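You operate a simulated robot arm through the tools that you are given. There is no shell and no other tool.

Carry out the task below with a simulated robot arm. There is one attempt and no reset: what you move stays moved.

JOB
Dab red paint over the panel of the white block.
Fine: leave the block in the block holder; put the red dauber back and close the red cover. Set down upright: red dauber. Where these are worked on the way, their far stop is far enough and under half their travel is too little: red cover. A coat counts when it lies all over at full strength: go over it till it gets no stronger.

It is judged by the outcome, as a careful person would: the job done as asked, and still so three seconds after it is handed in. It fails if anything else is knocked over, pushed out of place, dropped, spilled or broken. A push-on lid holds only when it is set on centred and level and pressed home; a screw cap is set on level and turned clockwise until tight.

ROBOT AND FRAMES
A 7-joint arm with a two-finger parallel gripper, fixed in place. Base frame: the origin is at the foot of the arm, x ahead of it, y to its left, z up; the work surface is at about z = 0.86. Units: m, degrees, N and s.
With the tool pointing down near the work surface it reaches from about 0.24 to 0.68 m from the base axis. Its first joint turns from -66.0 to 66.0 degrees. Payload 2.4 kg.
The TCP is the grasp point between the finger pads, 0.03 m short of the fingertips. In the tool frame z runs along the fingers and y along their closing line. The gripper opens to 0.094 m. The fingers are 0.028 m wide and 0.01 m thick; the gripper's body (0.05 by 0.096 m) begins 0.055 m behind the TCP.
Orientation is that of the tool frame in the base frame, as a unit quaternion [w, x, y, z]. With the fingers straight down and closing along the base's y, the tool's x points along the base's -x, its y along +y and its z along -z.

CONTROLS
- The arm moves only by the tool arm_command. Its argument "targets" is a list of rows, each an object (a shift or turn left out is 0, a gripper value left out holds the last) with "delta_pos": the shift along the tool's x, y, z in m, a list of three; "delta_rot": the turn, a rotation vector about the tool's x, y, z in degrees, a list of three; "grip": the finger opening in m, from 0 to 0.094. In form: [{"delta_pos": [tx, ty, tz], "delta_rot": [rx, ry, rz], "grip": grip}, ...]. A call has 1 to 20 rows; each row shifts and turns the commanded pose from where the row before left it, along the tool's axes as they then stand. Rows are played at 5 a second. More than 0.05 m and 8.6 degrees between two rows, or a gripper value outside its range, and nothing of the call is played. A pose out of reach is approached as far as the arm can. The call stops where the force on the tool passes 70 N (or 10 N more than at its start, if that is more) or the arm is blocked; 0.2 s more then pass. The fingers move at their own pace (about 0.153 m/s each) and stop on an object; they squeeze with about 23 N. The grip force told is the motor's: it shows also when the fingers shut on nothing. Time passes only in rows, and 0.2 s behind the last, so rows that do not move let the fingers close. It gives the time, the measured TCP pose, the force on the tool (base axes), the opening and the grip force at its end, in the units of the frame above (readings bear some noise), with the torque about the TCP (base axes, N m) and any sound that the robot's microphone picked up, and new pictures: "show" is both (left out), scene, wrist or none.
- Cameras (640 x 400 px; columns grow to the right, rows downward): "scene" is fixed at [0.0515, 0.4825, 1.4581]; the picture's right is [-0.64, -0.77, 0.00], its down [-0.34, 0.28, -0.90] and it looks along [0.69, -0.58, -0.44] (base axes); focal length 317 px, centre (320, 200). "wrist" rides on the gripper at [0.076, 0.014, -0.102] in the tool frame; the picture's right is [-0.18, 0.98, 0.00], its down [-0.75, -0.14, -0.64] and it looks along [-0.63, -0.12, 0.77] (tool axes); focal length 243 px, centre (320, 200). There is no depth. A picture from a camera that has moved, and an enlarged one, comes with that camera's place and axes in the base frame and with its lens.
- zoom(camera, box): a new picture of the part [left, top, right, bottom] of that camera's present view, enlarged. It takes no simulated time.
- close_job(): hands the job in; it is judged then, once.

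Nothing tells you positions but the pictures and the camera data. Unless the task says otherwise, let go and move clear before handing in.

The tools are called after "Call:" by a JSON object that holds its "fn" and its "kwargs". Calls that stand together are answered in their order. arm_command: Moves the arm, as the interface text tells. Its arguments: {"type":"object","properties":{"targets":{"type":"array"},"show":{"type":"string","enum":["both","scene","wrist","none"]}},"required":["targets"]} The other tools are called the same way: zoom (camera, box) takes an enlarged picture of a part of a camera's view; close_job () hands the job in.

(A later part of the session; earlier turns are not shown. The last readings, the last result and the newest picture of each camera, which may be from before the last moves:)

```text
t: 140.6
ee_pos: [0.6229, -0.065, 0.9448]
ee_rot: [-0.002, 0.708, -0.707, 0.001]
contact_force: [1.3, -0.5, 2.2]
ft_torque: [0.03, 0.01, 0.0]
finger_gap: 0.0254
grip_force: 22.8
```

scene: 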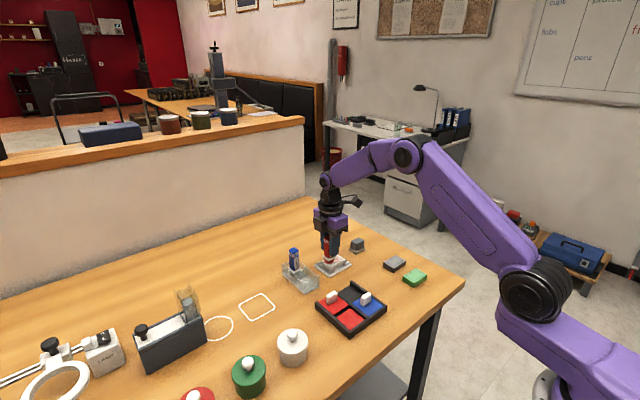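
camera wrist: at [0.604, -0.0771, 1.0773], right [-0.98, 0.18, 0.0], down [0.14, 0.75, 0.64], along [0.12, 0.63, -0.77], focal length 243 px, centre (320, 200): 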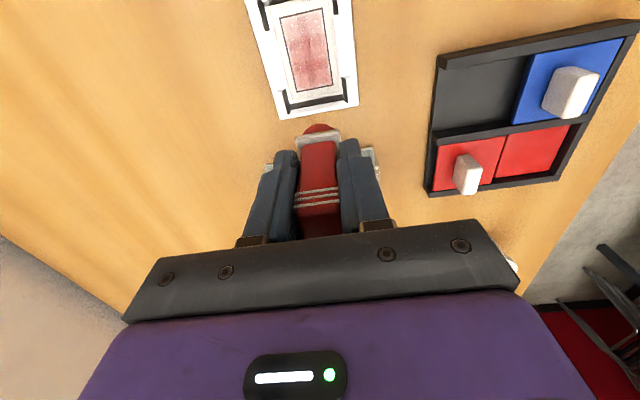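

Call:
{"fn": "arm_command", "kwargs": {"targets": [{"delta_pos": [0, 0, 0.0004]}, {"delta_pos": [-0.004, 0, 0]}, {"delta_pos": [-0.004, 0, 0]}, {"delta_pos": [-0.004, 0, 0]}, {"delta_pos": [-0.004, 0, 0]}, {"delta_pos": [-0.004, 0, 0]}, {"delta_pos": [-0.004, 0, 0]}, {"delta_pos": [-0.004, 0, 0]}, {"delta_pos": [-0.004, 0, 0]}, {"delta_pos": [-0.004, 0, 0]}, {}], "show": "scene"}}

Call:
{"fn": "zoom", "kwargs": {"camera": "scene", "box": [310, 225, 365, 275]}}

```text
t: 143.0
ee_pos: [0.6229, -0.0276, 0.9433]
ee_rot: [0.0, -0.707, 0.708, -0.001]
contact_force: [0.3, -3.6, 9.3]
ft_torque: [-0.05, 0.02, -0.04]
finger_gap: 0.025
grip_force: 22.4
```

scene: 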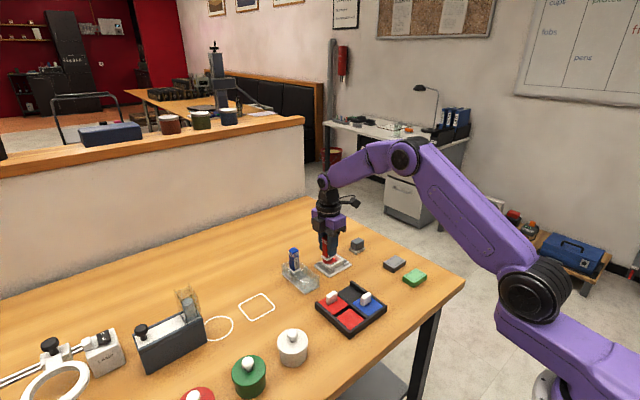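

```text
8.00 times, centred on (338, 250) of scene
camera zoom: at [0.0513, 0.4824, 1.4581], right [-0.64, -0.77, 0.0], down [-0.34, 0.28, -0.9], along [0.69, -0.58, -0.44], focal length 2539 px, centre (180, -200)
```

zoom: 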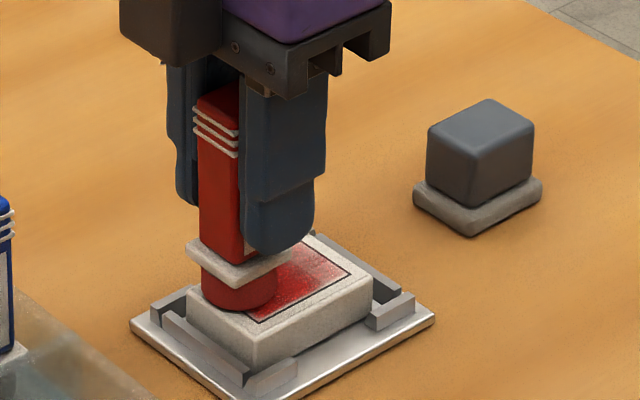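

The +x side is now strongly red. I'll shift to the -x side and sweep back.

Call:
{"fn": "arm_command", "kwargs": {"targets": [{"delta_pos": [0, 0.005, -0.0003]}, {"delta_pos": [0, 0.005, 0]}, {"delta_pos": [0.004, 0, 0]}, {"delta_pos": [0.004, 0, 0]}, {"delta_pos": [0.004, 0, 0]}, {"delta_pos": [0.004, 0, 0]}, {"delta_pos": [0.004, 0, 0]}, {"delta_pos": [0.004, 0, 0]}, {"delta_pos": [0.004, 0, 0]}, {"delta_pos": [0.004, 0, 0]}, {"delta_pos": [0.004, 0, 0]}, {"delta_pos": [0.003, 0, 0]}, {}], "show": "none"}}

Call:
{"fn": "arm_command", "kwargs": {"targets": [{"delta_pos": [0, 0, -0.006]}, {"delta_pos": [0, 0, -0.025]}, {"delta_pos": [-0.036, 0, 0]}, {"delta_pos": [-0.03, -0.005, 0]}, {}, {}], "show": "both"}}

Call:
{"fn": "zoom", "kwargs": {"camera": "wrist", "box": [270, 0, 350, 110]}}

Call:
{"fn": "zoom", "kwargs": {"camera": "scene", "box": [310, 225, 365, 275]}}

```text
t: 145.8
ee_pos: [0.6135, -0.0671, 0.9433]
ee_rot: [0.0, 0.707, -0.707, 0.0]
contact_force: [0.8, 0.0, 0.6]
ft_torque: [0.02, 0.0, -0.02]
finger_gap: 0.025
grip_force: 23.7
```

```text
t: 147.2
ee_pos: [0.6169, -0.0024, 0.9754]
ee_rot: [0.0, 0.707, -0.707, 0.0]
contact_force: [0.3, 0.2, -0.6]
ft_torque: [-0.02, -0.01, 0.02]
finger_gap: 0.0251
grip_force: 23.7
camera wrist: at [0.6026, -0.0774, 1.0776], right [-0.98, 0.18, 0.0], down [0.14, 0.75, 0.64], along [0.12, 0.63, -0.77], focal length 243 px, centre (320, 200)
```

scene: 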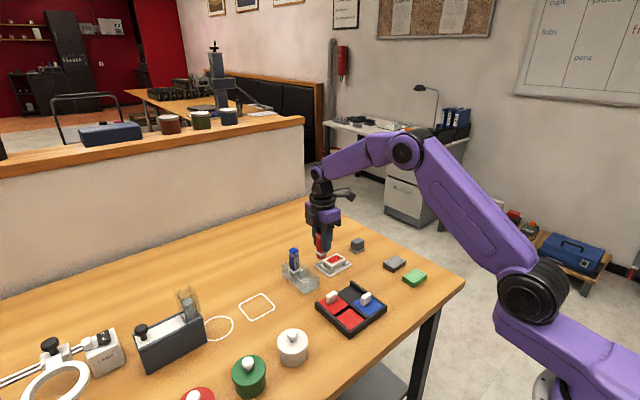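
wrist: 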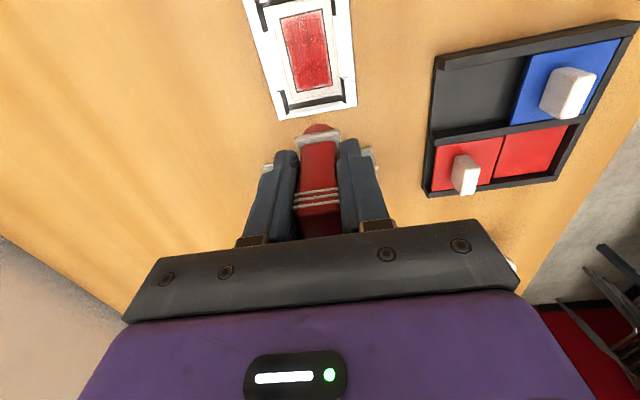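

```text
3.64 times, centred on (310, 55) of wrist
camera zoom: at [0.6026, -0.0774, 1.0776], right [-0.98, 0.18, 0.0], down [0.14, 0.75, 0.64], along [0.12, 0.63, -0.77], focal length 882 px, centre (356, 727)
```

zoom: 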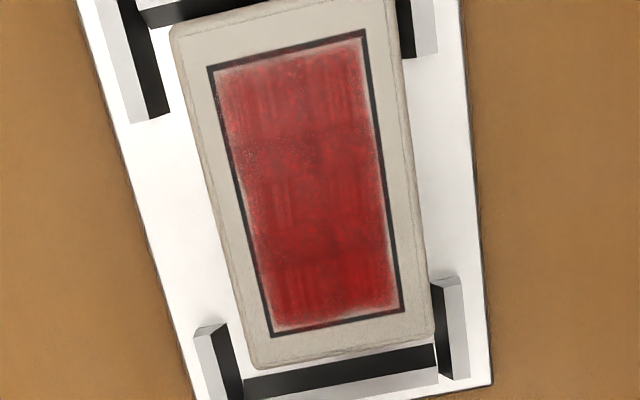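

```text
8.00 times, centred on (338, 250) of scene
camera zoom: at [0.0515, 0.4825, 1.4581], right [-0.64, -0.77, 0.0], down [-0.34, 0.28, -0.9], along [0.69, -0.58, -0.44], focal length 2539 px, centre (180, -200)
```

zoom: 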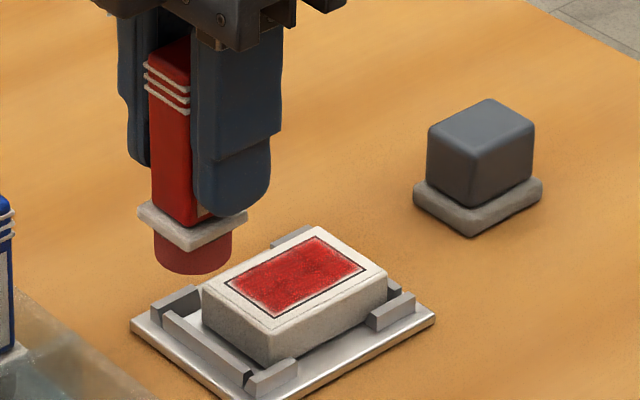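

The panel is almost evenly red. I'll recharge once more and repeat the sweeps until it gets no stronger.

Call:
{"fn": "arm_command", "kwargs": {"targets": [{"delta_pos": [0, 0, -0.03]}, {"delta_pos": [-0.015, 0.0371, 0]}, {"delta_pos": [-0.015, 0.0371, 0]}, {"delta_pos": [-0.015, 0.0371, 0]}, {"delta_pos": [-0.015, 0.0371, 0]}, {"delta_pos": [-0.015, 0.0371, 0]}, {"delta_pos": [0, 0, 0.04]}, {"delta_pos": [0, 0, 0.026]}, {}, {"delta_pos": [0, 0, 0.002]}, {}, {}], "show": "none"}}

Call:
{"fn": "arm_command", "kwargs": {"targets": [{"delta_pos": [0, 0, 0.001]}, {}, {}, {}], "show": "none"}}

```text
t: 149.8
ee_pos: [0.4331, 0.0727, 0.9375]
ee_rot: [0.0, -0.707, 0.707, -0.001]
contact_force: [0.1, -0.6, -0.8]
ft_torque: [0.02, 0.0, 0.0]
finger_gap: 0.0251
grip_force: 22.8
```

```text
t: 150.8
ee_pos: [0.4328, 0.0734, 0.9374]
ee_rot: [0.0, 0.707, -0.707, 0.0]
contact_force: [-0.3, 0.9, 0.0]
ft_torque: [-0.01, 0.0, 0.0]
finger_gap: 0.0249
grip_force: 22.9
```

Call:
{"fn": "arm_command", "kwargs": {"targets": [{"delta_pos": [0, 0, 0.001]}, {}, {"delta_pos": [0, 0, 0.001]}, {}, {}], "show": "none"}}

```text
t: 152.0
ee_pos: [0.4326, 0.0741, 0.9352]
ee_rot: [0.0, -0.706, 0.708, -0.001]
contact_force: [-0.4, -0.7, 5.1]
ft_torque: [0.07, 0.04, -0.01]
finger_gap: 0.025
grip_force: 23.0
```

Call:
{"fn": "arm_command", "kwargs": {"targets": [{"delta_pos": [0, 0, 0.0003]}, {}, {}, {}, {"delta_pos": [0, 0, -0.012]}, {"delta_pos": [0, 0, -0.048]}, {"delta_pos": [0.0276, -0.0379, 0]}, {"delta_pos": [0.0276, -0.0379, 0]}, {"delta_pos": [0.0276, -0.0379, 0]}, {"delta_pos": [0.0276, -0.0379, 0]}, {"delta_pos": [0.0276, -0.0379, 0]}, {"delta_pos": [0, 0, 0.035]}, {"delta_pos": [0, 0, 0.013]}, {}, {}], "show": "none"}}

Call:
{"fn": "arm_command", "kwargs": {"targets": [{"delta_pos": [0, 0, 0.0015]}, {}, {}], "show": "none"}}

```text
t: 155.2
ee_pos: [0.6221, -0.0634, 0.9455]
ee_rot: [-0.001, 0.707, -0.707, 0.001]
contact_force: [-0.4, -0.1, -0.8]
ft_torque: [0.02, 0.0, -0.01]
finger_gap: 0.0252
grip_force: 23.5
```

```text
t: 156.0
ee_pos: [0.6223, -0.0637, 0.9446]
ee_rot: [-0.001, 0.707, -0.707, 0.0]
contact_force: [0.0, -0.3, -0.8]
ft_torque: [-0.01, 0.01, 0.02]
finger_gap: 0.0251
grip_force: 22.9
```

Call:
{"fn": "arm_command", "kwargs": {"targets": [{"delta_pos": [0, 0, 0.001]}, {}, {}], "show": "none"}}

```text
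t: 156.8
ee_pos: [0.6215, -0.0637, 0.9439]
ee_rot: [0.001, -0.707, 0.707, 0.0]
contact_force: [-0.6, 0.8, 4.0]
ft_torque: [0.04, 0.03, 0.05]
finger_gap: 0.0252
grip_force: 23.0
```

Call:
{"fn": "arm_command", "kwargs": {"targets": [{"delta_pos": [0, 0, 0.0002]}, {"delta_pos": [-0.004, 0, 0]}, {"delta_pos": [-0.004, 0, 0]}, {"delta_pos": [-0.004, 0, 0]}, {"delta_pos": [-0.004, 0, 0]}, {"delta_pos": [-0.004, 0, 0]}, {"delta_pos": [-0.004, 0, 0]}, {"delta_pos": [-0.004, 0, 0]}, {"delta_pos": [-0.004, 0, 0]}, {"delta_pos": [-0.004, 0, 0]}, {}], "show": "none"}}

Call:
{"fn": "arm_command", "kwargs": {"targets": [{"delta_pos": [0, 0.0055, 0]}, {"delta_pos": [0, 0.0055, 0]}, {"delta_pos": [0.004, 0, 0]}, {"delta_pos": [0.004, 0, 0]}, {"delta_pos": [0.004, 0, 0]}, {"delta_pos": [0.004, 0, 0]}, {"delta_pos": [0.004, 0, 0]}, {"delta_pos": [0.004, 0, 0]}, {"delta_pos": [0.004, 0, 0]}, {"delta_pos": [0.004, 0, 0]}, {"delta_pos": [0.004, 0, 0]}, {"delta_pos": [0.003, 0, 0]}, {}], "show": "none"}}

Call:
{"fn": "arm_command", "kwargs": {"targets": [{"delta_pos": [0, -0.0055, 0.0002]}, {"delta_pos": [-0.004, 0, 0]}, {"delta_pos": [-0.004, 0, 0]}, {"delta_pos": [-0.004, 0, 0]}, {"delta_pos": [-0.004, 0, 0]}, {"delta_pos": [-0.004, 0, 0]}, {"delta_pos": [-0.004, 0, 0]}, {"delta_pos": [-0.004, 0, 0]}, {"delta_pos": [-0.004, 0, 0]}, {"delta_pos": [-0.004, 0, 0]}, {}], "show": "none"}}

Call:
{"fn": "arm_command", "kwargs": {"targets": [{"delta_pos": [0, 0, -0.006]}, {"delta_pos": [0, 0, -0.025]}, {"delta_pos": [-0.026, 0, 0]}, {}, {}], "show": "both"}}

Call:
{"fn": "zoom", "kwargs": {"camera": "wrist", "box": [270, 0, 350, 110]}}

Call:
{"fn": "zoom", "kwargs": {"camera": "scene", "box": [310, 225, 365, 275]}}

```text
t: 159.2
ee_pos: [0.6223, -0.0279, 0.9429]
ee_rot: [0.001, 0.708, -0.706, 0.001]
contact_force: [0.8, -4.3, 9.7]
ft_torque: [-0.16, -0.03, 0.01]
finger_gap: 0.0252
grip_force: 22.4
```

```text
t: 162.0
ee_pos: [0.6108, -0.0684, 0.943]
ee_rot: [0.0, -0.707, 0.707, 0.0]
contact_force: [0.2, 1.5, 4.9]
ft_torque: [0.12, 0.0, -0.01]
finger_gap: 0.0252
grip_force: 22.9
```

```text
t: 164.4
ee_pos: [0.6159, -0.0307, 0.9423]
ee_rot: [0.0, -0.706, 0.708, 0.0]
contact_force: [0.7, -0.9, 4.2]
ft_torque: [-0.04, 0.0, -0.02]
finger_gap: 0.0255
grip_force: 22.9
```

```text
t: 165.6
ee_pos: [0.616, -0.0057, 0.9744]
ee_rot: [0.0, 0.707, -0.707, 0.0]
contact_force: [-0.4, -0.4, -0.9]
ft_torque: [0.02, 0.01, -0.04]
finger_gap: 0.0253
grip_force: 23.0
camera wrist: at [0.6017, -0.0817, 1.0764], right [-0.98, 0.18, 0.0], down [0.14, 0.75, 0.64], along [0.12, 0.63, -0.77], focal length 243 px, centre (320, 200)
```

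scene: 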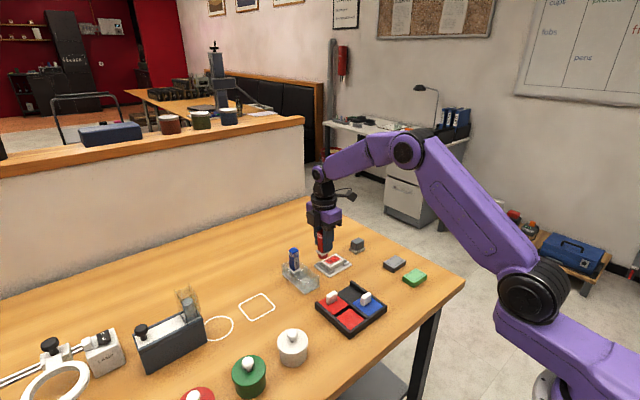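
wrist: 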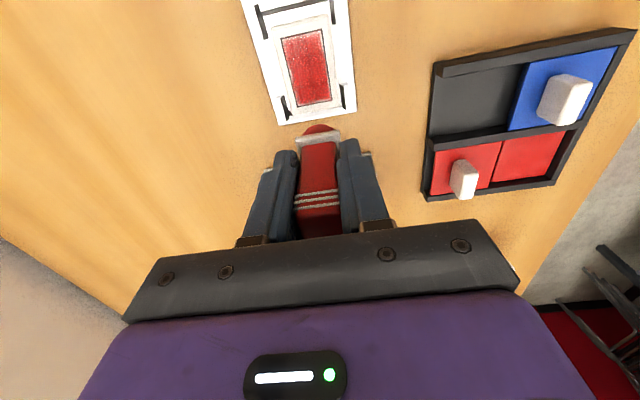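

```text
3.64 times, centred on (310, 55) of wrist
camera zoom: at [0.6017, -0.0817, 1.0764], right [-0.98, 0.18, 0.0], down [0.14, 0.75, 0.64], along [0.12, 0.63, -0.77], focal length 882 px, centre (356, 727)
```

zoom: 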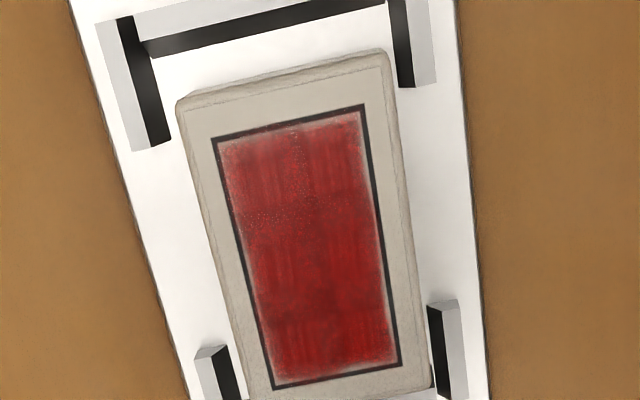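

```text
8.00 times, centred on (338, 250) of scene
camera zoom: at [0.0515, 0.4825, 1.4581], right [-0.64, -0.77, 0.0], down [-0.34, 0.28, -0.9], along [0.69, -0.58, -0.44], focal length 2539 px, centre (180, -200)
```

zoom: 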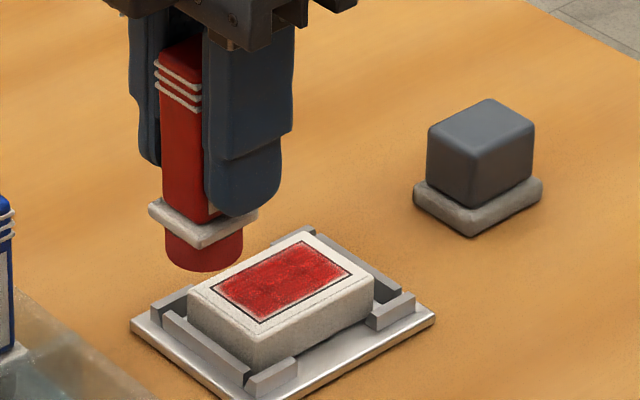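

The panel is now deep red nearly everywhere. I'll recharge once more and do a final pass to confirm it gets no stronger.

Call:
{"fn": "arm_command", "kwargs": {"targets": [{"delta_pos": [0, 0, -0.03]}, {"delta_pos": [-0.0158, 0.0368, 0]}, {"delta_pos": [-0.0158, 0.0368, 0]}, {"delta_pos": [-0.0158, 0.0368, 0]}, {"delta_pos": [-0.0158, 0.0368, 0]}, {"delta_pos": [-0.0158, 0.0368, 0]}, {"delta_pos": [0, 0, 0.04]}, {"delta_pos": [0, 0, 0.026]}, {}, {"delta_pos": [0, 0, 0.002]}, {}, {"delta_pos": [0, 0, 0.001]}, {}, {}], "show": "none"}}

Call:
{"fn": "arm_command", "kwargs": {"targets": [{"delta_pos": [0, 0, 0.001]}, {}, {}], "show": "none"}}

```text
t: 168.6
ee_pos: [0.4321, 0.0734, 0.9352]
ee_rot: [0.0, -0.707, 0.707, 0.0]
contact_force: [-0.3, -0.2, -0.3]
ft_torque: [0.0, -0.02, -0.04]
finger_gap: 0.025
grip_force: 22.9
```

```text
t: 169.4
ee_pos: [0.4334, 0.0729, 0.9344]
ee_rot: [0.0, 0.707, -0.707, 0.0]
contact_force: [0.2, 0.3, -0.1]
ft_torque: [-0.01, 0.01, 0.01]
finger_gap: 0.0251
grip_force: 23.0
```

Call:
{"fn": "arm_command", "kwargs": {"targets": [{"delta_pos": [0, 0, 0.001]}, {}, {}], "show": "none"}}

```text
t: 170.2
ee_pos: [0.4318, 0.0729, 0.9345]
ee_rot: [0.0, -0.707, 0.707, -0.001]
contact_force: [-0.7, -0.9, 6.4]
ft_torque: [0.02, 0.04, 0.06]
finger_gap: 0.0251
grip_force: 23.2
```

Call:
{"fn": "arm_command", "kwargs": {"targets": [{"delta_pos": [0, 0, 0.0002]}, {}, {}, {}, {"delta_pos": [0, 0, -0.012]}, {"delta_pos": [0, 0, -0.048]}, {"delta_pos": [0.0203, -0.0383, 0]}, {"delta_pos": [0.0203, -0.0383, 0]}, {"delta_pos": [0.0203, -0.0383, 0]}, {"delta_pos": [0.0203, -0.0383, 0]}, {"delta_pos": [0.0203, -0.0382, 0]}, {"delta_pos": [0, 0, 0.035]}, {"delta_pos": [0, 0, 0.014]}, {}, {"delta_pos": [0, 0, 0.001]}, {}, {}], "show": "none"}}

Call:
{"fn": "arm_command", "kwargs": {"targets": [{"delta_pos": [0, 0, 0.001]}, {}, {}], "show": "none"}}

```text
t: 173.8
ee_pos: [0.6248, -0.0274, 0.9429]
ee_rot: [-0.001, 0.707, -0.707, 0.001]
contact_force: [-0.3, -0.5, 2.1]
ft_torque: [-0.02, 0.06, 0.04]
finger_gap: 0.0251
grip_force: 22.9
```

```text
t: 174.6
ee_pos: [0.624, -0.0274, 0.9426]
ee_rot: [-0.001, 0.707, -0.707, 0.002]
contact_force: [-1.0, -0.3, 13.0]
ft_torque: [0.17, 0.05, 0.0]
finger_gap: 0.0248
grip_force: 23.0
```

Call:
{"fn": "arm_command", "kwargs": {"targets": [{"delta_pos": [0, 0, -0.0005]}, {"delta_pos": [0.004, 0, 0]}, {"delta_pos": [0.004, 0, 0]}, {"delta_pos": [0.004, 0, 0]}, {"delta_pos": [0.004, 0, 0]}, {"delta_pos": [0.004, 0, 0]}, {"delta_pos": [0.004, 0, 0]}, {"delta_pos": [0.004, 0, 0]}, {"delta_pos": [0.004, 0, 0]}, {"delta_pos": [0.004, 0, 0]}, {"delta_pos": [0.004, 0, 0]}, {}], "show": "none"}}

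Call:
{"fn": "arm_command", "kwargs": {"targets": [{"delta_pos": [0, 0.006, 0.0001]}, {"delta_pos": [0, 0.006, 0]}, {"delta_pos": [-0.004, 0, 0]}, {"delta_pos": [-0.004, 0, 0]}, {"delta_pos": [-0.004, 0, 0]}, {"delta_pos": [-0.004, 0, 0]}, {"delta_pos": [-0.004, 0, 0]}, {"delta_pos": [-0.004, 0, 0]}, {"delta_pos": [-0.004, 0, 0]}, {"delta_pos": [-0.004, 0, 0]}, {"delta_pos": [-0.004, 0, 0]}, {"delta_pos": [-0.004, 0, 0]}, {}], "show": "none"}}

Call:
{"fn": "arm_command", "kwargs": {"targets": [{"delta_pos": [0, -0.006, 0.0001]}, {"delta_pos": [0.004, 0, 0]}, {"delta_pos": [0.004, 0, 0]}, {"delta_pos": [0.004, 0, 0]}, {"delta_pos": [0.004, 0, 0]}, {"delta_pos": [0.004, 0, 0]}, {"delta_pos": [0.004, 0, 0]}, {"delta_pos": [0.004, 0, 0]}, {"delta_pos": [0.004, 0, 0]}, {"delta_pos": [0.004, 0, 0]}, {}], "show": "none"}}

Call:
{"fn": "arm_command", "kwargs": {"targets": [{"delta_pos": [0, 0, -0.006]}, {"delta_pos": [0, 0, -0.025]}, {"delta_pos": [-0.034, 0, 0]}, {"delta_pos": [-0.028, 0, 0]}, {}, {}], "show": "both"}}

Call:
{"fn": "zoom", "kwargs": {"camera": "wrist", "box": [270, 0, 350, 110]}}

Call:
{"fn": "zoom", "kwargs": {"camera": "scene", "box": [310, 225, 365, 275]}}

```text
t: 177.2
ee_pos: [0.6236, -0.0671, 0.9433]
ee_rot: [0.0, -0.707, 0.707, -0.001]
contact_force: [-0.3, 4.1, 10.2]
ft_torque: [0.36, 0.01, -0.02]
finger_gap: 0.0251
grip_force: 22.9
```

```text
t: 180.0
ee_pos: [0.6104, -0.0277, 0.9427]
ee_rot: [0.001, -0.707, 0.707, -0.001]
contact_force: [0.6, -3.6, 8.2]
ft_torque: [-0.12, -0.02, 0.02]
finger_gap: 0.0251
grip_force: 22.5
```

```text
t: 182.4
ee_pos: [0.6182, -0.0637, 0.9419]
ee_rot: [0.001, -0.707, 0.707, 0.0]
contact_force: [-0.2, 3.4, 8.0]
ft_torque: [0.24, 0.01, 0.0]
finger_gap: 0.025
grip_force: 22.9
```

```text
t: 183.8
ee_pos: [0.6171, -0.0009, 0.9729]
ee_rot: [0.0, -0.707, 0.708, 0.0]
contact_force: [-0.3, -0.8, 0.1]
ft_torque: [0.03, 0.05, -0.01]
finger_gap: 0.0252
grip_force: 23.4
camera wrist: at [0.603, -0.0777, 1.0744], right [-0.98, 0.18, 0.0], down [0.14, 0.75, 0.64], along [0.12, 0.63, -0.77], focal length 243 px, centre (320, 200)
```

scene: 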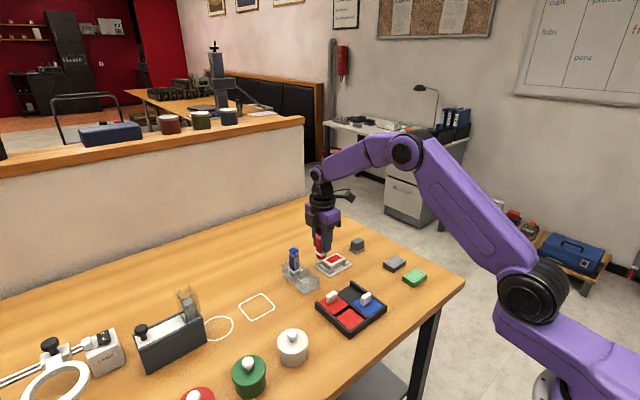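
wrist: 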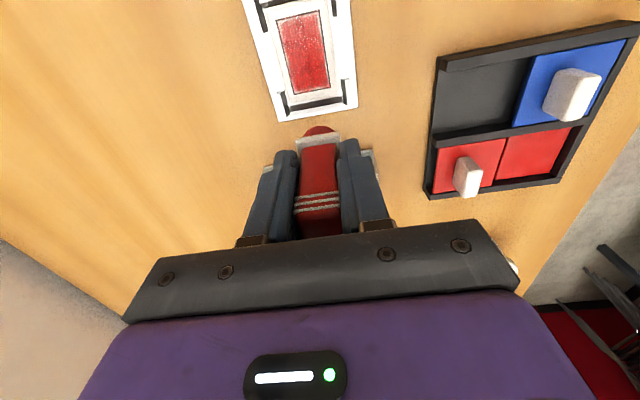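

```text
3.64 times, centred on (310, 55) of wrist
camera zoom: at [0.603, -0.0777, 1.0744], right [-0.98, 0.18, 0.0], down [0.14, 0.75, 0.64], along [0.12, 0.63, -0.77], focal length 882 px, centre (356, 727)
```

zoom: 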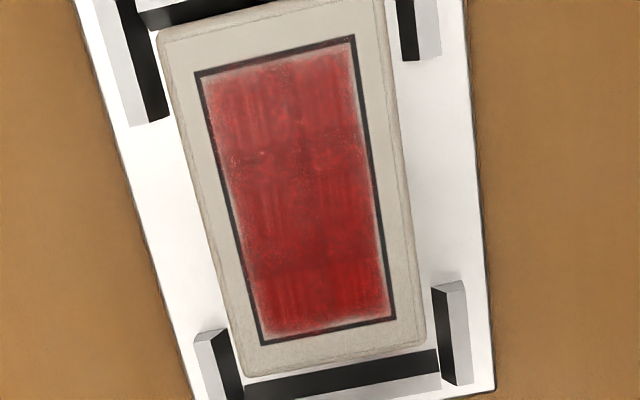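

```text
8.00 times, centred on (338, 250) of scene
camera zoom: at [0.0515, 0.4825, 1.4581], right [-0.64, -0.77, 0.0], down [-0.34, 0.28, -0.9], along [0.69, -0.58, -0.44], focal length 2539 px, centre (180, -200)
```

zoom: 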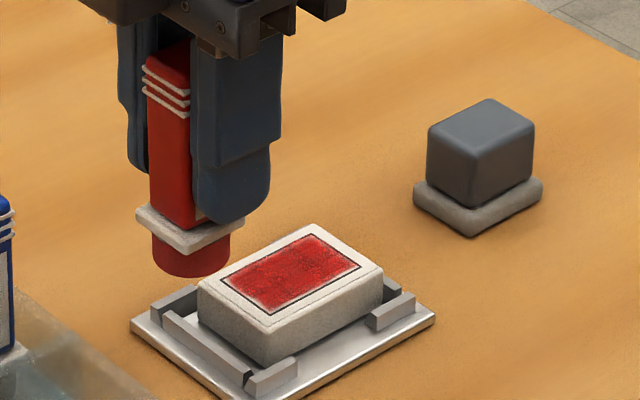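

Call:
{"fn": "zoom", "kwargs": {"camera": "wrist", "box": [275, 5, 335, 95]}}

Call:
{"fn": "zoom", "kwargs": {"camera": "scene", "box": [322, 248, 352, 270]}}

```text
4.44 times, centred on (305, 50) of wrist
camera zoom: at [0.603, -0.0777, 1.0744], right [-0.98, 0.18, 0.0], down [0.14, 0.75, 0.64], along [0.12, 0.63, -0.77], focal length 1078 px, centre (387, 867)
```

zoom: 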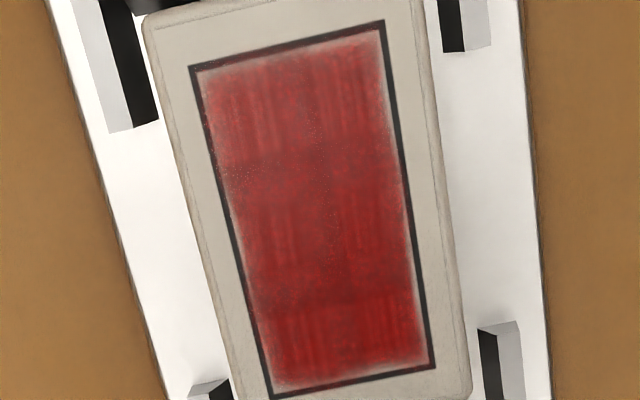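

```text
16.00 times, centred on (337, 259) of scene
camera zoom: at [0.0515, 0.4825, 1.4581], right [-0.64, -0.77, 0.0], down [-0.34, 0.28, -0.9], along [0.69, -0.58, -0.44], focal length 5078 px, centre (48, -744)
```

zoom: 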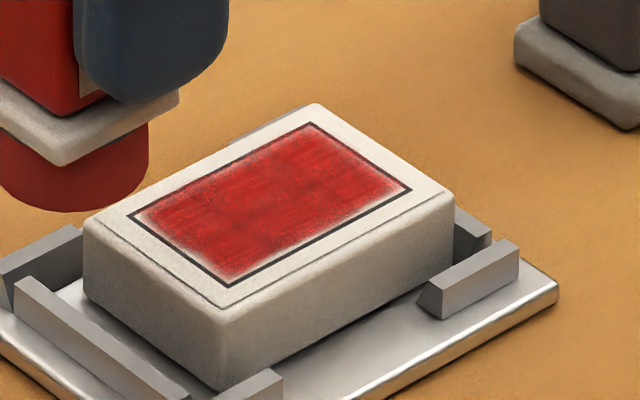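

The panel is an even deep red. As a last insurance pass I'll sweep the two lanes again, with slightly longer ends.

Call:
{"fn": "arm_command", "kwargs": {"targets": [{"delta_pos": [0.0325, -0.003, 0]}, {"delta_pos": [0.0325, -0.003, 0]}, {}, {"delta_pos": [0, 0, 0.026]}, {}, {"delta_pos": [0, 0, 0.004]}, {}, {"delta_pos": [0, 0, 0.0008]}, {}, {}], "show": "none"}}

```text
t: 186.0
ee_pos: [0.624, -0.0657, 0.9423]
ee_rot: [0.0, -0.707, 0.707, -0.001]
contact_force: [-0.3, -1.0, 3.9]
ft_torque: [0.05, 0.02, 0.0]
finger_gap: 0.025
grip_force: 23.1
```

Call:
{"fn": "arm_command", "kwargs": {"targets": [{"delta_pos": [0, 0, 0.0002]}, {"delta_pos": [-0.004, 0, 0]}, {"delta_pos": [-0.004, 0, 0]}, {"delta_pos": [-0.004, 0, 0]}, {"delta_pos": [-0.004, 0, 0]}, {"delta_pos": [-0.004, 0, 0]}, {"delta_pos": [-0.004, 0, 0]}, {"delta_pos": [-0.004, 0, 0]}, {"delta_pos": [-0.004, 0, 0]}, {"delta_pos": [-0.004, 0, 0]}, {"delta_pos": [-0.004, 0, 0]}, {}], "show": "none"}}

Call:
{"fn": "arm_command", "kwargs": {"targets": [{"delta_pos": [0, 0.006, 0]}, {"delta_pos": [0, 0.007, 0]}, {"delta_pos": [0.004, 0, 0]}, {"delta_pos": [0.004, 0, 0]}, {"delta_pos": [0.004, 0, 0]}, {"delta_pos": [0.004, 0, 0]}, {"delta_pos": [0.004, 0, 0]}, {"delta_pos": [0.004, 0, 0]}, {"delta_pos": [0.004, 0, 0]}, {"delta_pos": [0.004, 0, 0]}, {"delta_pos": [0.004, 0, 0]}, {"delta_pos": [0.004, 0, 0]}, {}], "show": "none"}}

Call:
{"fn": "arm_command", "kwargs": {"targets": [{"delta_pos": [0, 0, -0.006]}, {"delta_pos": [0, 0, -0.025]}, {"delta_pos": [-0.034, -0.0065, 0]}, {"delta_pos": [-0.033, 0, 0]}, {}, {}], "show": "both"}}

Call:
{"fn": "zoom", "kwargs": {"camera": "wrist", "box": [275, 5, 335, 95]}}

Call:
{"fn": "zoom", "kwargs": {"camera": "scene", "box": [322, 248, 352, 270]}}

```text
t: 188.6
ee_pos: [0.6237, -0.0269, 0.9425]
ee_rot: [-0.001, 0.707, -0.707, 0.001]
contact_force: [1.7, -1.6, 3.6]
ft_torque: [-0.03, 0.03, 0.01]
finger_gap: 0.0251
grip_force: 23.4
```

```text
t: 191.4
ee_pos: [0.611, -0.0671, 0.9434]
ee_rot: [0.0, -0.707, 0.707, 0.0]
contact_force: [0.8, 0.0, -1.4]
ft_torque: [-0.03, -0.02, 0.01]
finger_gap: 0.0251
grip_force: 23.0
```

```text
t: 192.8
ee_pos: [0.6179, 0.0006, 0.9737]
ee_rot: [0.0, -0.707, 0.708, 0.0]
contact_force: [-0.1, 0.2, -0.1]
ft_torque: [0.01, -0.01, 0.02]
finger_gap: 0.0252
grip_force: 23.1
camera wrist: at [0.6028, -0.0764, 1.0757], right [-0.98, 0.18, 0.0], down [0.14, 0.75, 0.64], along [0.12, 0.63, -0.77], focal length 243 px, centre (320, 200)
```

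scene: 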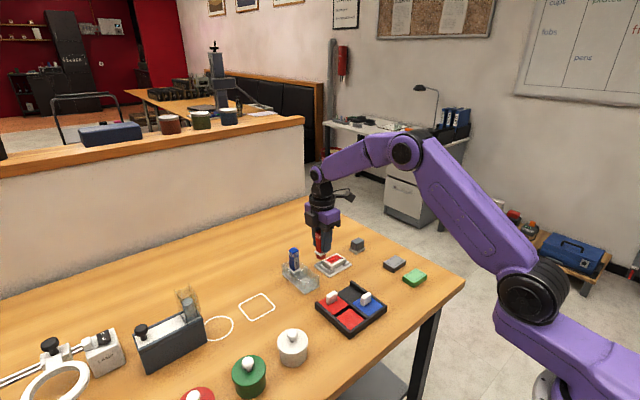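
wrist: 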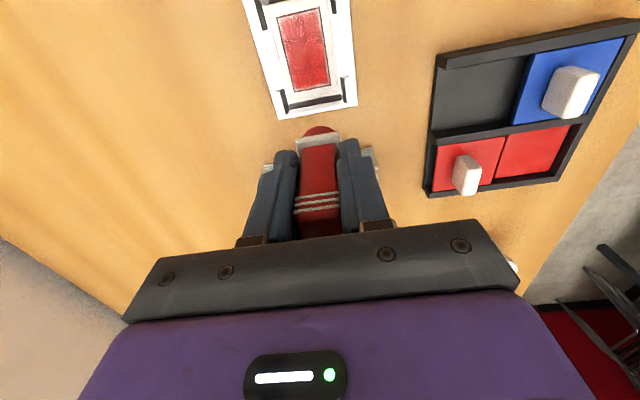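

```text
4.44 times, centred on (305, 50) of wrist
camera zoom: at [0.6028, -0.0764, 1.0757], right [-0.98, 0.18, 0.0], down [0.14, 0.75, 0.64], along [0.12, 0.63, -0.77], focal length 1078 px, centre (387, 867)
```

zoom: 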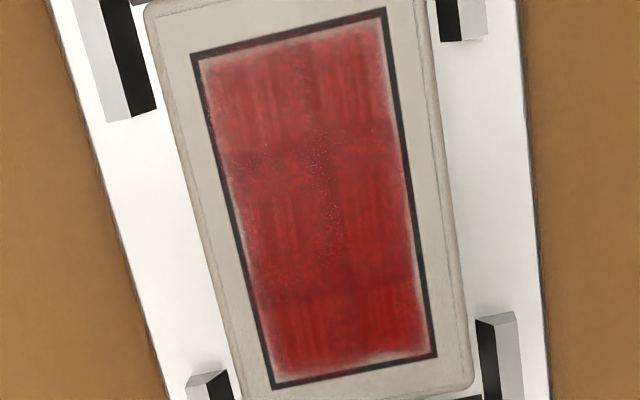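

```text
16.00 times, centred on (337, 259) of scene
camera zoom: at [0.0515, 0.4825, 1.4581], right [-0.64, -0.77, 0.0], down [-0.34, 0.28, -0.9], along [0.69, -0.58, -0.44], focal length 5078 px, centre (48, -744)
```

zoom: 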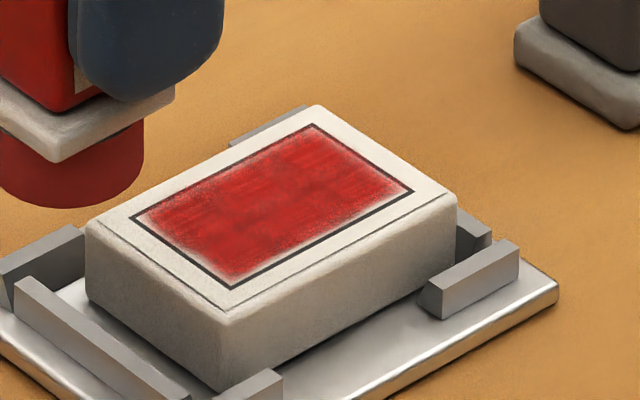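

The coat got no stronger, so the panel is finished and the block is still in the holder. The dauber has slipped up about 8 mm in the grip, so I'll stand it on the red pad, re-grip it higher, and then return it to the rack.

Call:
{"fn": "arm_command", "kwargs": {"targets": [{"delta_pos": [0, 0, -0.03]}, {"delta_pos": [-0.0145, 0.0372, 0]}, {"delta_pos": [-0.0145, 0.0372, 0]}, {"delta_pos": [-0.0145, 0.0372, 0]}, {"delta_pos": [-0.0145, 0.0372, 0]}, {"delta_pos": [-0.0145, 0.0372, 0]}, {"delta_pos": [0, 0, 0.04]}, {"delta_pos": [0, 0, 0.026]}, {}, {"delta_pos": [0, 0, 0.002]}, {}, {}], "show": "none"}}

Call:
{"fn": "arm_command", "kwargs": {"targets": [{"delta_pos": [0, 0, 0.001]}, {}, {}], "show": "none"}}

```text
t: 195.4
ee_pos: [0.4307, 0.0714, 0.9355]
ee_rot: [-0.001, 0.708, -0.707, 0.001]
contact_force: [0.4, 0.5, 0.1]
ft_torque: [0.02, 0.02, 0.02]
finger_gap: 0.0252
grip_force: 22.5
```

```text
t: 196.2
ee_pos: [0.4308, 0.0718, 0.9341]
ee_rot: [-0.001, 0.708, -0.706, 0.0]
contact_force: [0.5, -0.1, -0.9]
ft_torque: [-0.01, 0.02, 0.0]
finger_gap: 0.0252
grip_force: 23.6
```

Call:
{"fn": "arm_command", "kwargs": {"targets": [{"delta_pos": [0, 0, 0.001]}, {}, {}], "show": "none"}}

```text
t: 197.0
ee_pos: [0.4315, 0.0737, 0.9339]
ee_rot: [0.0, 0.707, -0.707, 0.0]
contact_force: [0.0, 0.2, -0.7]
ft_torque: [0.01, 0.01, 0.0]
finger_gap: 0.0249
grip_force: 22.8
```

Call:
{"fn": "arm_command", "kwargs": {"targets": [{"delta_pos": [0, 0, 0.0008]}, {}, {}], "show": "none"}}

```text
t: 197.8
ee_pos: [0.4308, 0.0721, 0.9332]
ee_rot: [0.0, -0.707, 0.708, -0.001]
contact_force: [-0.2, -0.2, 0.0]
ft_torque: [0.0, -0.02, 0.02]
finger_gap: 0.0253
grip_force: 22.3
```

Call:
{"fn": "arm_command", "kwargs": {"targets": [{"delta_pos": [0, 0, 0.0008]}, {}, {}], "show": "scene"}}

Call:
{"fn": "zoom", "kwargs": {"camera": "scene", "box": [320, 260, 390, 330]}}

```text
t: 198.6
ee_pos: [0.4309, 0.0732, 0.9313]
ee_rot: [0.001, -0.707, 0.707, 0.0]
contact_force: [-1.4, -0.7, 15.5]
ft_torque: [0.13, 0.07, 0.03]
finger_gap: 0.0251
grip_force: 23.3
```

scene: 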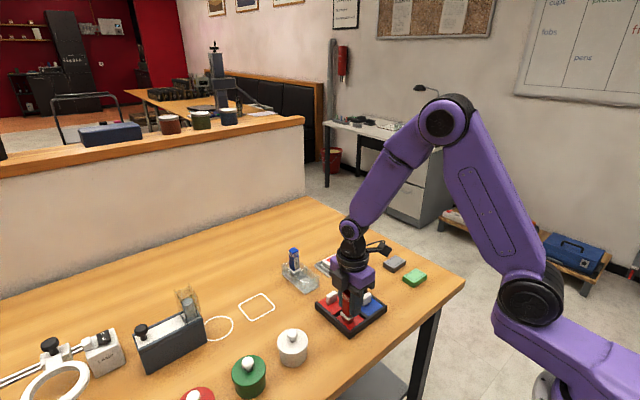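

```text
5.71 times, centred on (355, 295) of scene
camera zoom: at [0.0513, 0.4824, 1.4581], right [-0.64, -0.77, 0.0], down [-0.34, 0.28, -0.9], along [0.69, -0.58, -0.44], focal length 1814 px, centre (120, -343)
```

zoom: 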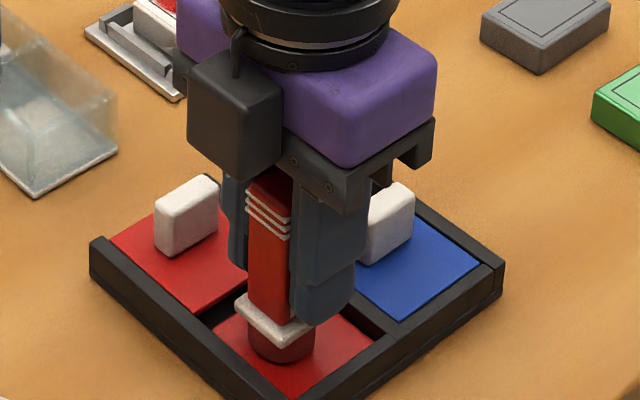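

The dauber is standing firmly on the pad. I'll open, rise about 10 mm and grip again.

Call:
{"fn": "arm_command", "kwargs": {"targets": [{"delta_pos": [0, 0, -0.0007]}, {"grip": 0.03}, {"grip": 0.034}, {}], "show": "scene"}}

Call:
{"fn": "zoom", "kwargs": {"camera": "scene", "box": [320, 260, 390, 330]}}

```text
t: 199.6
ee_pos: [0.4302, 0.0727, 0.9319]
ee_rot: [0.0, -0.707, 0.707, 0.0]
contact_force: [0.2, -1.0, -0.1]
ft_torque: [-0.04, 0.0, -0.02]
finger_gap: 0.0342
grip_force: 0.1
```

scene: 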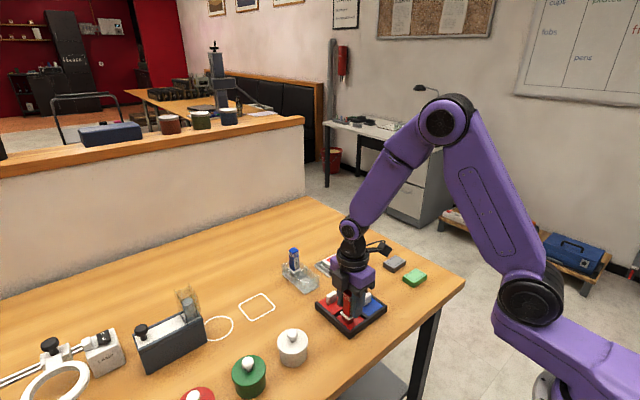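

```text
5.71 times, centred on (355, 295) of scene
camera zoom: at [0.0515, 0.4825, 1.4581], right [-0.64, -0.77, 0.0], down [-0.34, 0.28, -0.9], along [0.69, -0.58, -0.44], focal length 1814 px, centre (120, -343)
```

zoom: 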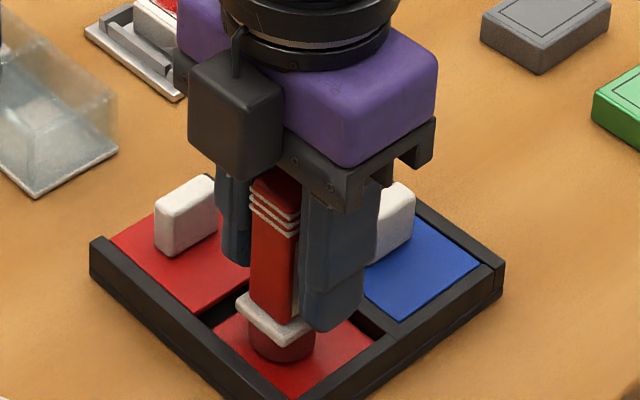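

Call:
{"fn": "arm_command", "kwargs": {"targets": [{"delta_pos": [0, 0, -0.006]}, {"delta_pos": [0, 0, -0.0045]}, {}, {"grip": 0.01}, {"grip": 0.01}, {"grip": 0.01}], "show": "scene"}}

Call:
{"fn": "zoom", "kwargs": {"camera": "scene", "box": [320, 260, 390, 330]}}

```text
t: 201.0
ee_pos: [0.4331, 0.0722, 0.9428]
ee_rot: [0.001, -0.707, 0.708, 0.0]
contact_force: [0.0, 0.0, 1.1]
ft_torque: [-0.02, -0.01, -0.02]
finger_gap: 0.025
grip_force: 23.2
```

scene: 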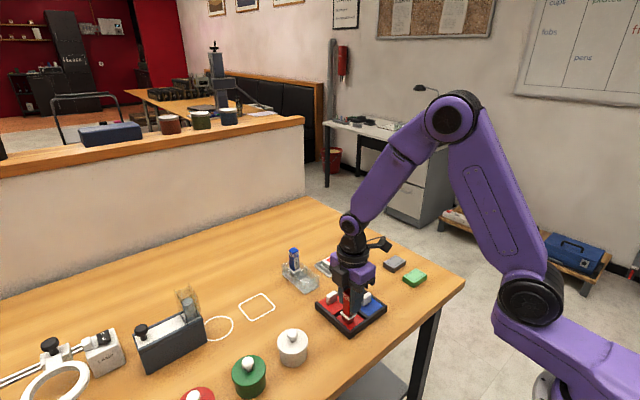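

```text
5.71 times, centred on (355, 295) of scene
camera zoom: at [0.0515, 0.4825, 1.4581], right [-0.64, -0.77, 0.0], down [-0.34, 0.28, -0.9], along [0.69, -0.58, -0.44], focal length 1814 px, centre (120, -343)
```

zoom: 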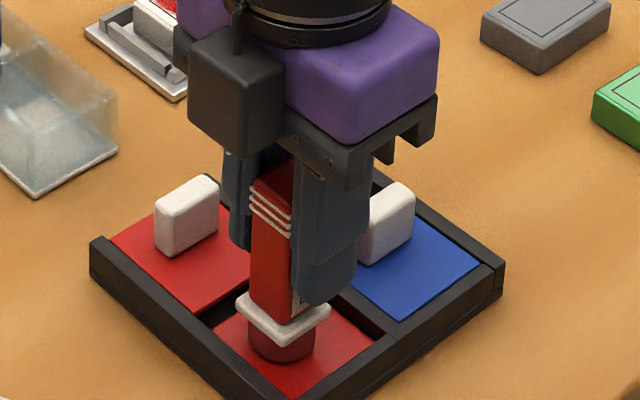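

The re-grip is good. Now I'll carry the dauber back above its rack cell.

Call:
{"fn": "arm_command", "kwargs": {"targets": [{"delta_pos": [0, 0, -0.01]}, {"delta_pos": [0, 0, -0.04]}, {"delta_pos": [0, 0, -0.042]}, {"delta_pos": [0.0055, -0.0426, 0]}, {"delta_pos": [0, -0.0426, 0]}, {"delta_pos": [0, -0.0426, 0]}, {"delta_pos": [0, -0.0427, 0]}, {}, {}]}}

Call:
{"fn": "zoom", "kwargs": {"camera": "scene", "box": [260, 195, 350, 300]}}

Call:
{"fn": "zoom", "kwargs": {"camera": "wrist", "box": [220, 40, 420, 240]}}

```text
t: 203.0
ee_pos: [0.6023, 0.0655, 1.0347]
ee_rot: [0.0, -0.707, 0.707, -0.001]
contact_force: [0.5, 0.0, -0.5]
ft_torque: [-0.01, 0.02, -0.01]
finger_gap: 0.0253
grip_force: 23.2
camera wrist: at [0.5876, -0.01, 1.1375], right [-0.98, 0.18, 0.0], down [0.14, 0.75, 0.64], along [0.12, 0.63, -0.77], focal length 243 px, centre (320, 200)
```

scene: 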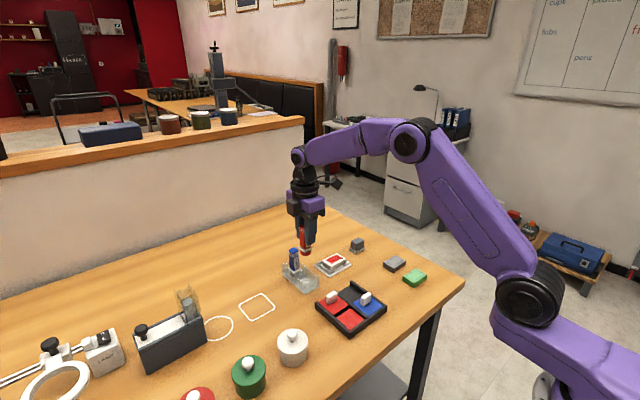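
wrist: 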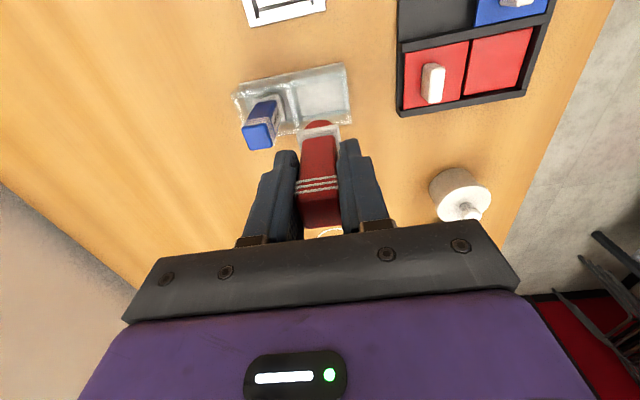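

```text
3.81 times, centred on (305, 248) of scene
camera zoom: at [0.0515, 0.4825, 1.4581], right [-0.64, -0.77, 0.0], down [-0.34, 0.28, -0.9], along [0.69, -0.58, -0.44], focal length 1209 px, centre (377, 19)
```

zoom: 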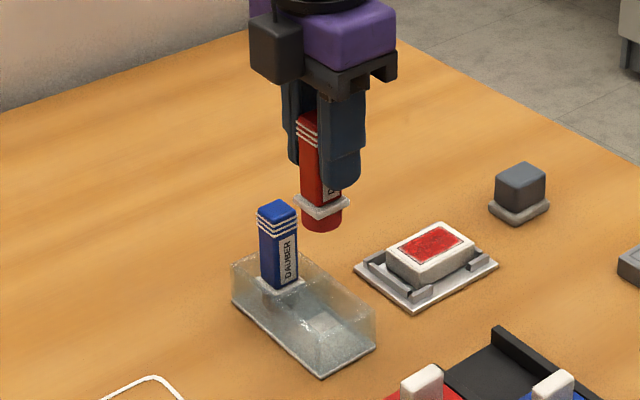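

```text
2.00 times, centred on (320, 140) of wrist
camera zoom: at [0.5876, -0.01, 1.1375], right [-0.98, 0.18, 0.0], down [0.14, 0.75, 0.64], along [0.12, 0.63, -0.77], focal length 485 px, centre (320, 320)
```

zoom: 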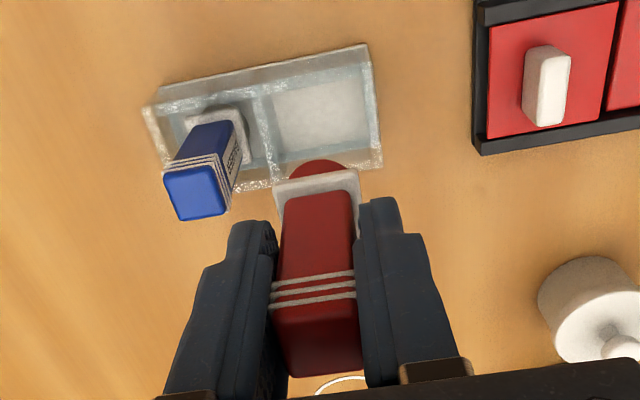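

The view matches the pick-up pose. I'll lower the dauber into its cell.

Call:
{"fn": "arm_command", "kwargs": {"targets": [{"delta_pos": [-0.0005, -0.0008, 0]}, {"delta_pos": [0, 0, 0.03]}, {"delta_pos": [0, 0, 0.03]}, {"delta_pos": [0, 0, 0.025]}, {}, {}]}}

Call:
{"fn": "zoom", "kwargs": {"camera": "scene", "box": [260, 225, 350, 300]}}

Call:
{"fn": "zoom", "kwargs": {"camera": "wrist", "box": [220, 40, 420, 240]}}

```text
t: 204.4
ee_pos: [0.6023, 0.0666, 0.9506]
ee_rot: [0.0, 0.707, -0.707, 0.0]
contact_force: [-0.3, -0.1, -0.5]
ft_torque: [-0.02, -0.01, 0.05]
finger_gap: 0.0252
grip_force: 22.9
camera wrist: at [0.5878, -0.0097, 1.0519], right [-0.98, 0.18, 0.0], down [0.14, 0.75, 0.64], along [0.12, 0.63, -0.77], focal length 243 px, centre (320, 200)
```

scene: 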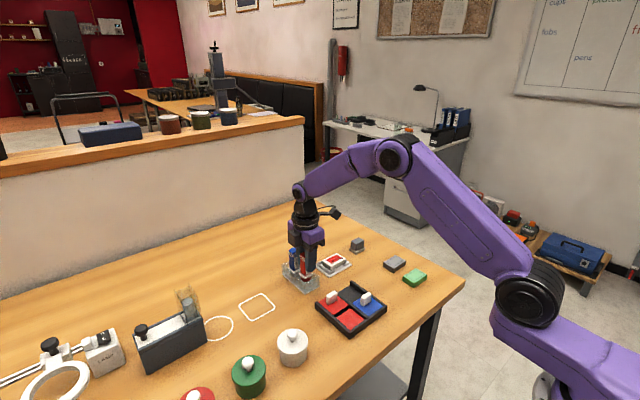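
wrist: 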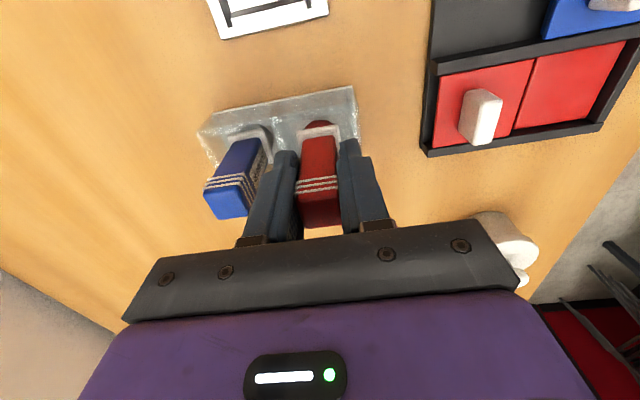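

```text
5.33 times, centred on (305, 262) of scene
camera zoom: at [0.0515, 0.4825, 1.4581], right [-0.64, -0.77, 0.0], down [-0.34, 0.28, -0.9], along [0.69, -0.58, -0.44], focal length 1693 px, centre (400, -133)
```

zoom: 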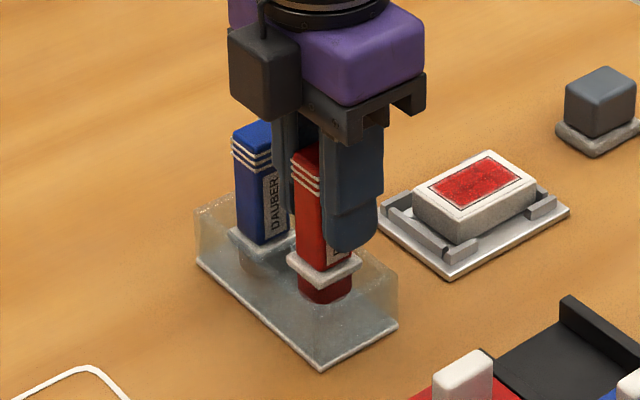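

```text
2.00 times, centred on (320, 140) of wrist
camera zoom: at [0.5878, -0.0097, 1.0519], right [-0.98, 0.18, 0.0], down [0.14, 0.75, 0.64], along [0.12, 0.63, -0.77], focal length 485 px, centre (320, 320)
```

zoom: 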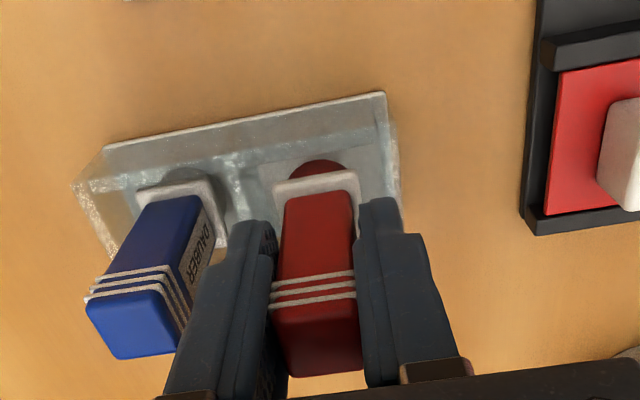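

The dauber is inside its cell and centred. I'll lower it to the floor gently.

Call:
{"fn": "arm_command", "kwargs": {"targets": [{"delta_pos": [0, 0, 0.01]}, {"delta_pos": [0, 0, 0.004]}, {}, {}], "show": "none"}}

Call:
{"fn": "arm_command", "kwargs": {"targets": [{"delta_pos": [0, 0, 0.0015]}, {}, {}], "show": "none"}}

```text
t: 205.4
ee_pos: [0.6025, 0.0675, 0.9354]
ee_rot: [0.0, -0.707, 0.707, 0.0]
contact_force: [-0.6, 0.9, 0.0]
ft_torque: [0.0, -0.02, 0.01]
finger_gap: 0.0251
grip_force: 22.9
```

```text
t: 206.2
ee_pos: [0.6024, 0.0677, 0.9353]
ee_rot: [0.0, -0.707, 0.708, 0.0]
contact_force: [-0.7, -0.6, -0.6]
ft_torque: [0.03, 0.0, -0.02]
finger_gap: 0.025
grip_force: 22.5
```

Call:
{"fn": "arm_command", "kwargs": {"targets": [{"delta_pos": [0, 0, 0.001]}, {}, {}], "show": "none"}}

Call:
{"fn": "arm_command", "kwargs": {"targets": [{"delta_pos": [0, 0, 0.0008]}, {}, {}], "show": "none"}}

```text
t: 207.0
ee_pos: [0.6029, 0.0673, 0.934]
ee_rot: [0.001, -0.707, 0.707, -0.001]
contact_force: [-1.2, -0.1, 6.3]
ft_torque: [0.02, 0.07, -0.02]
finger_gap: 0.0252
grip_force: 23.2
```

```text
t: 207.8
ee_pos: [0.6028, 0.0667, 0.9333]
ee_rot: [-0.001, 0.708, -0.707, 0.002]
contact_force: [-0.4, -1.0, 12.7]
ft_torque: [0.01, 0.05, 0.04]
finger_gap: 0.0252
grip_force: 23.3
```

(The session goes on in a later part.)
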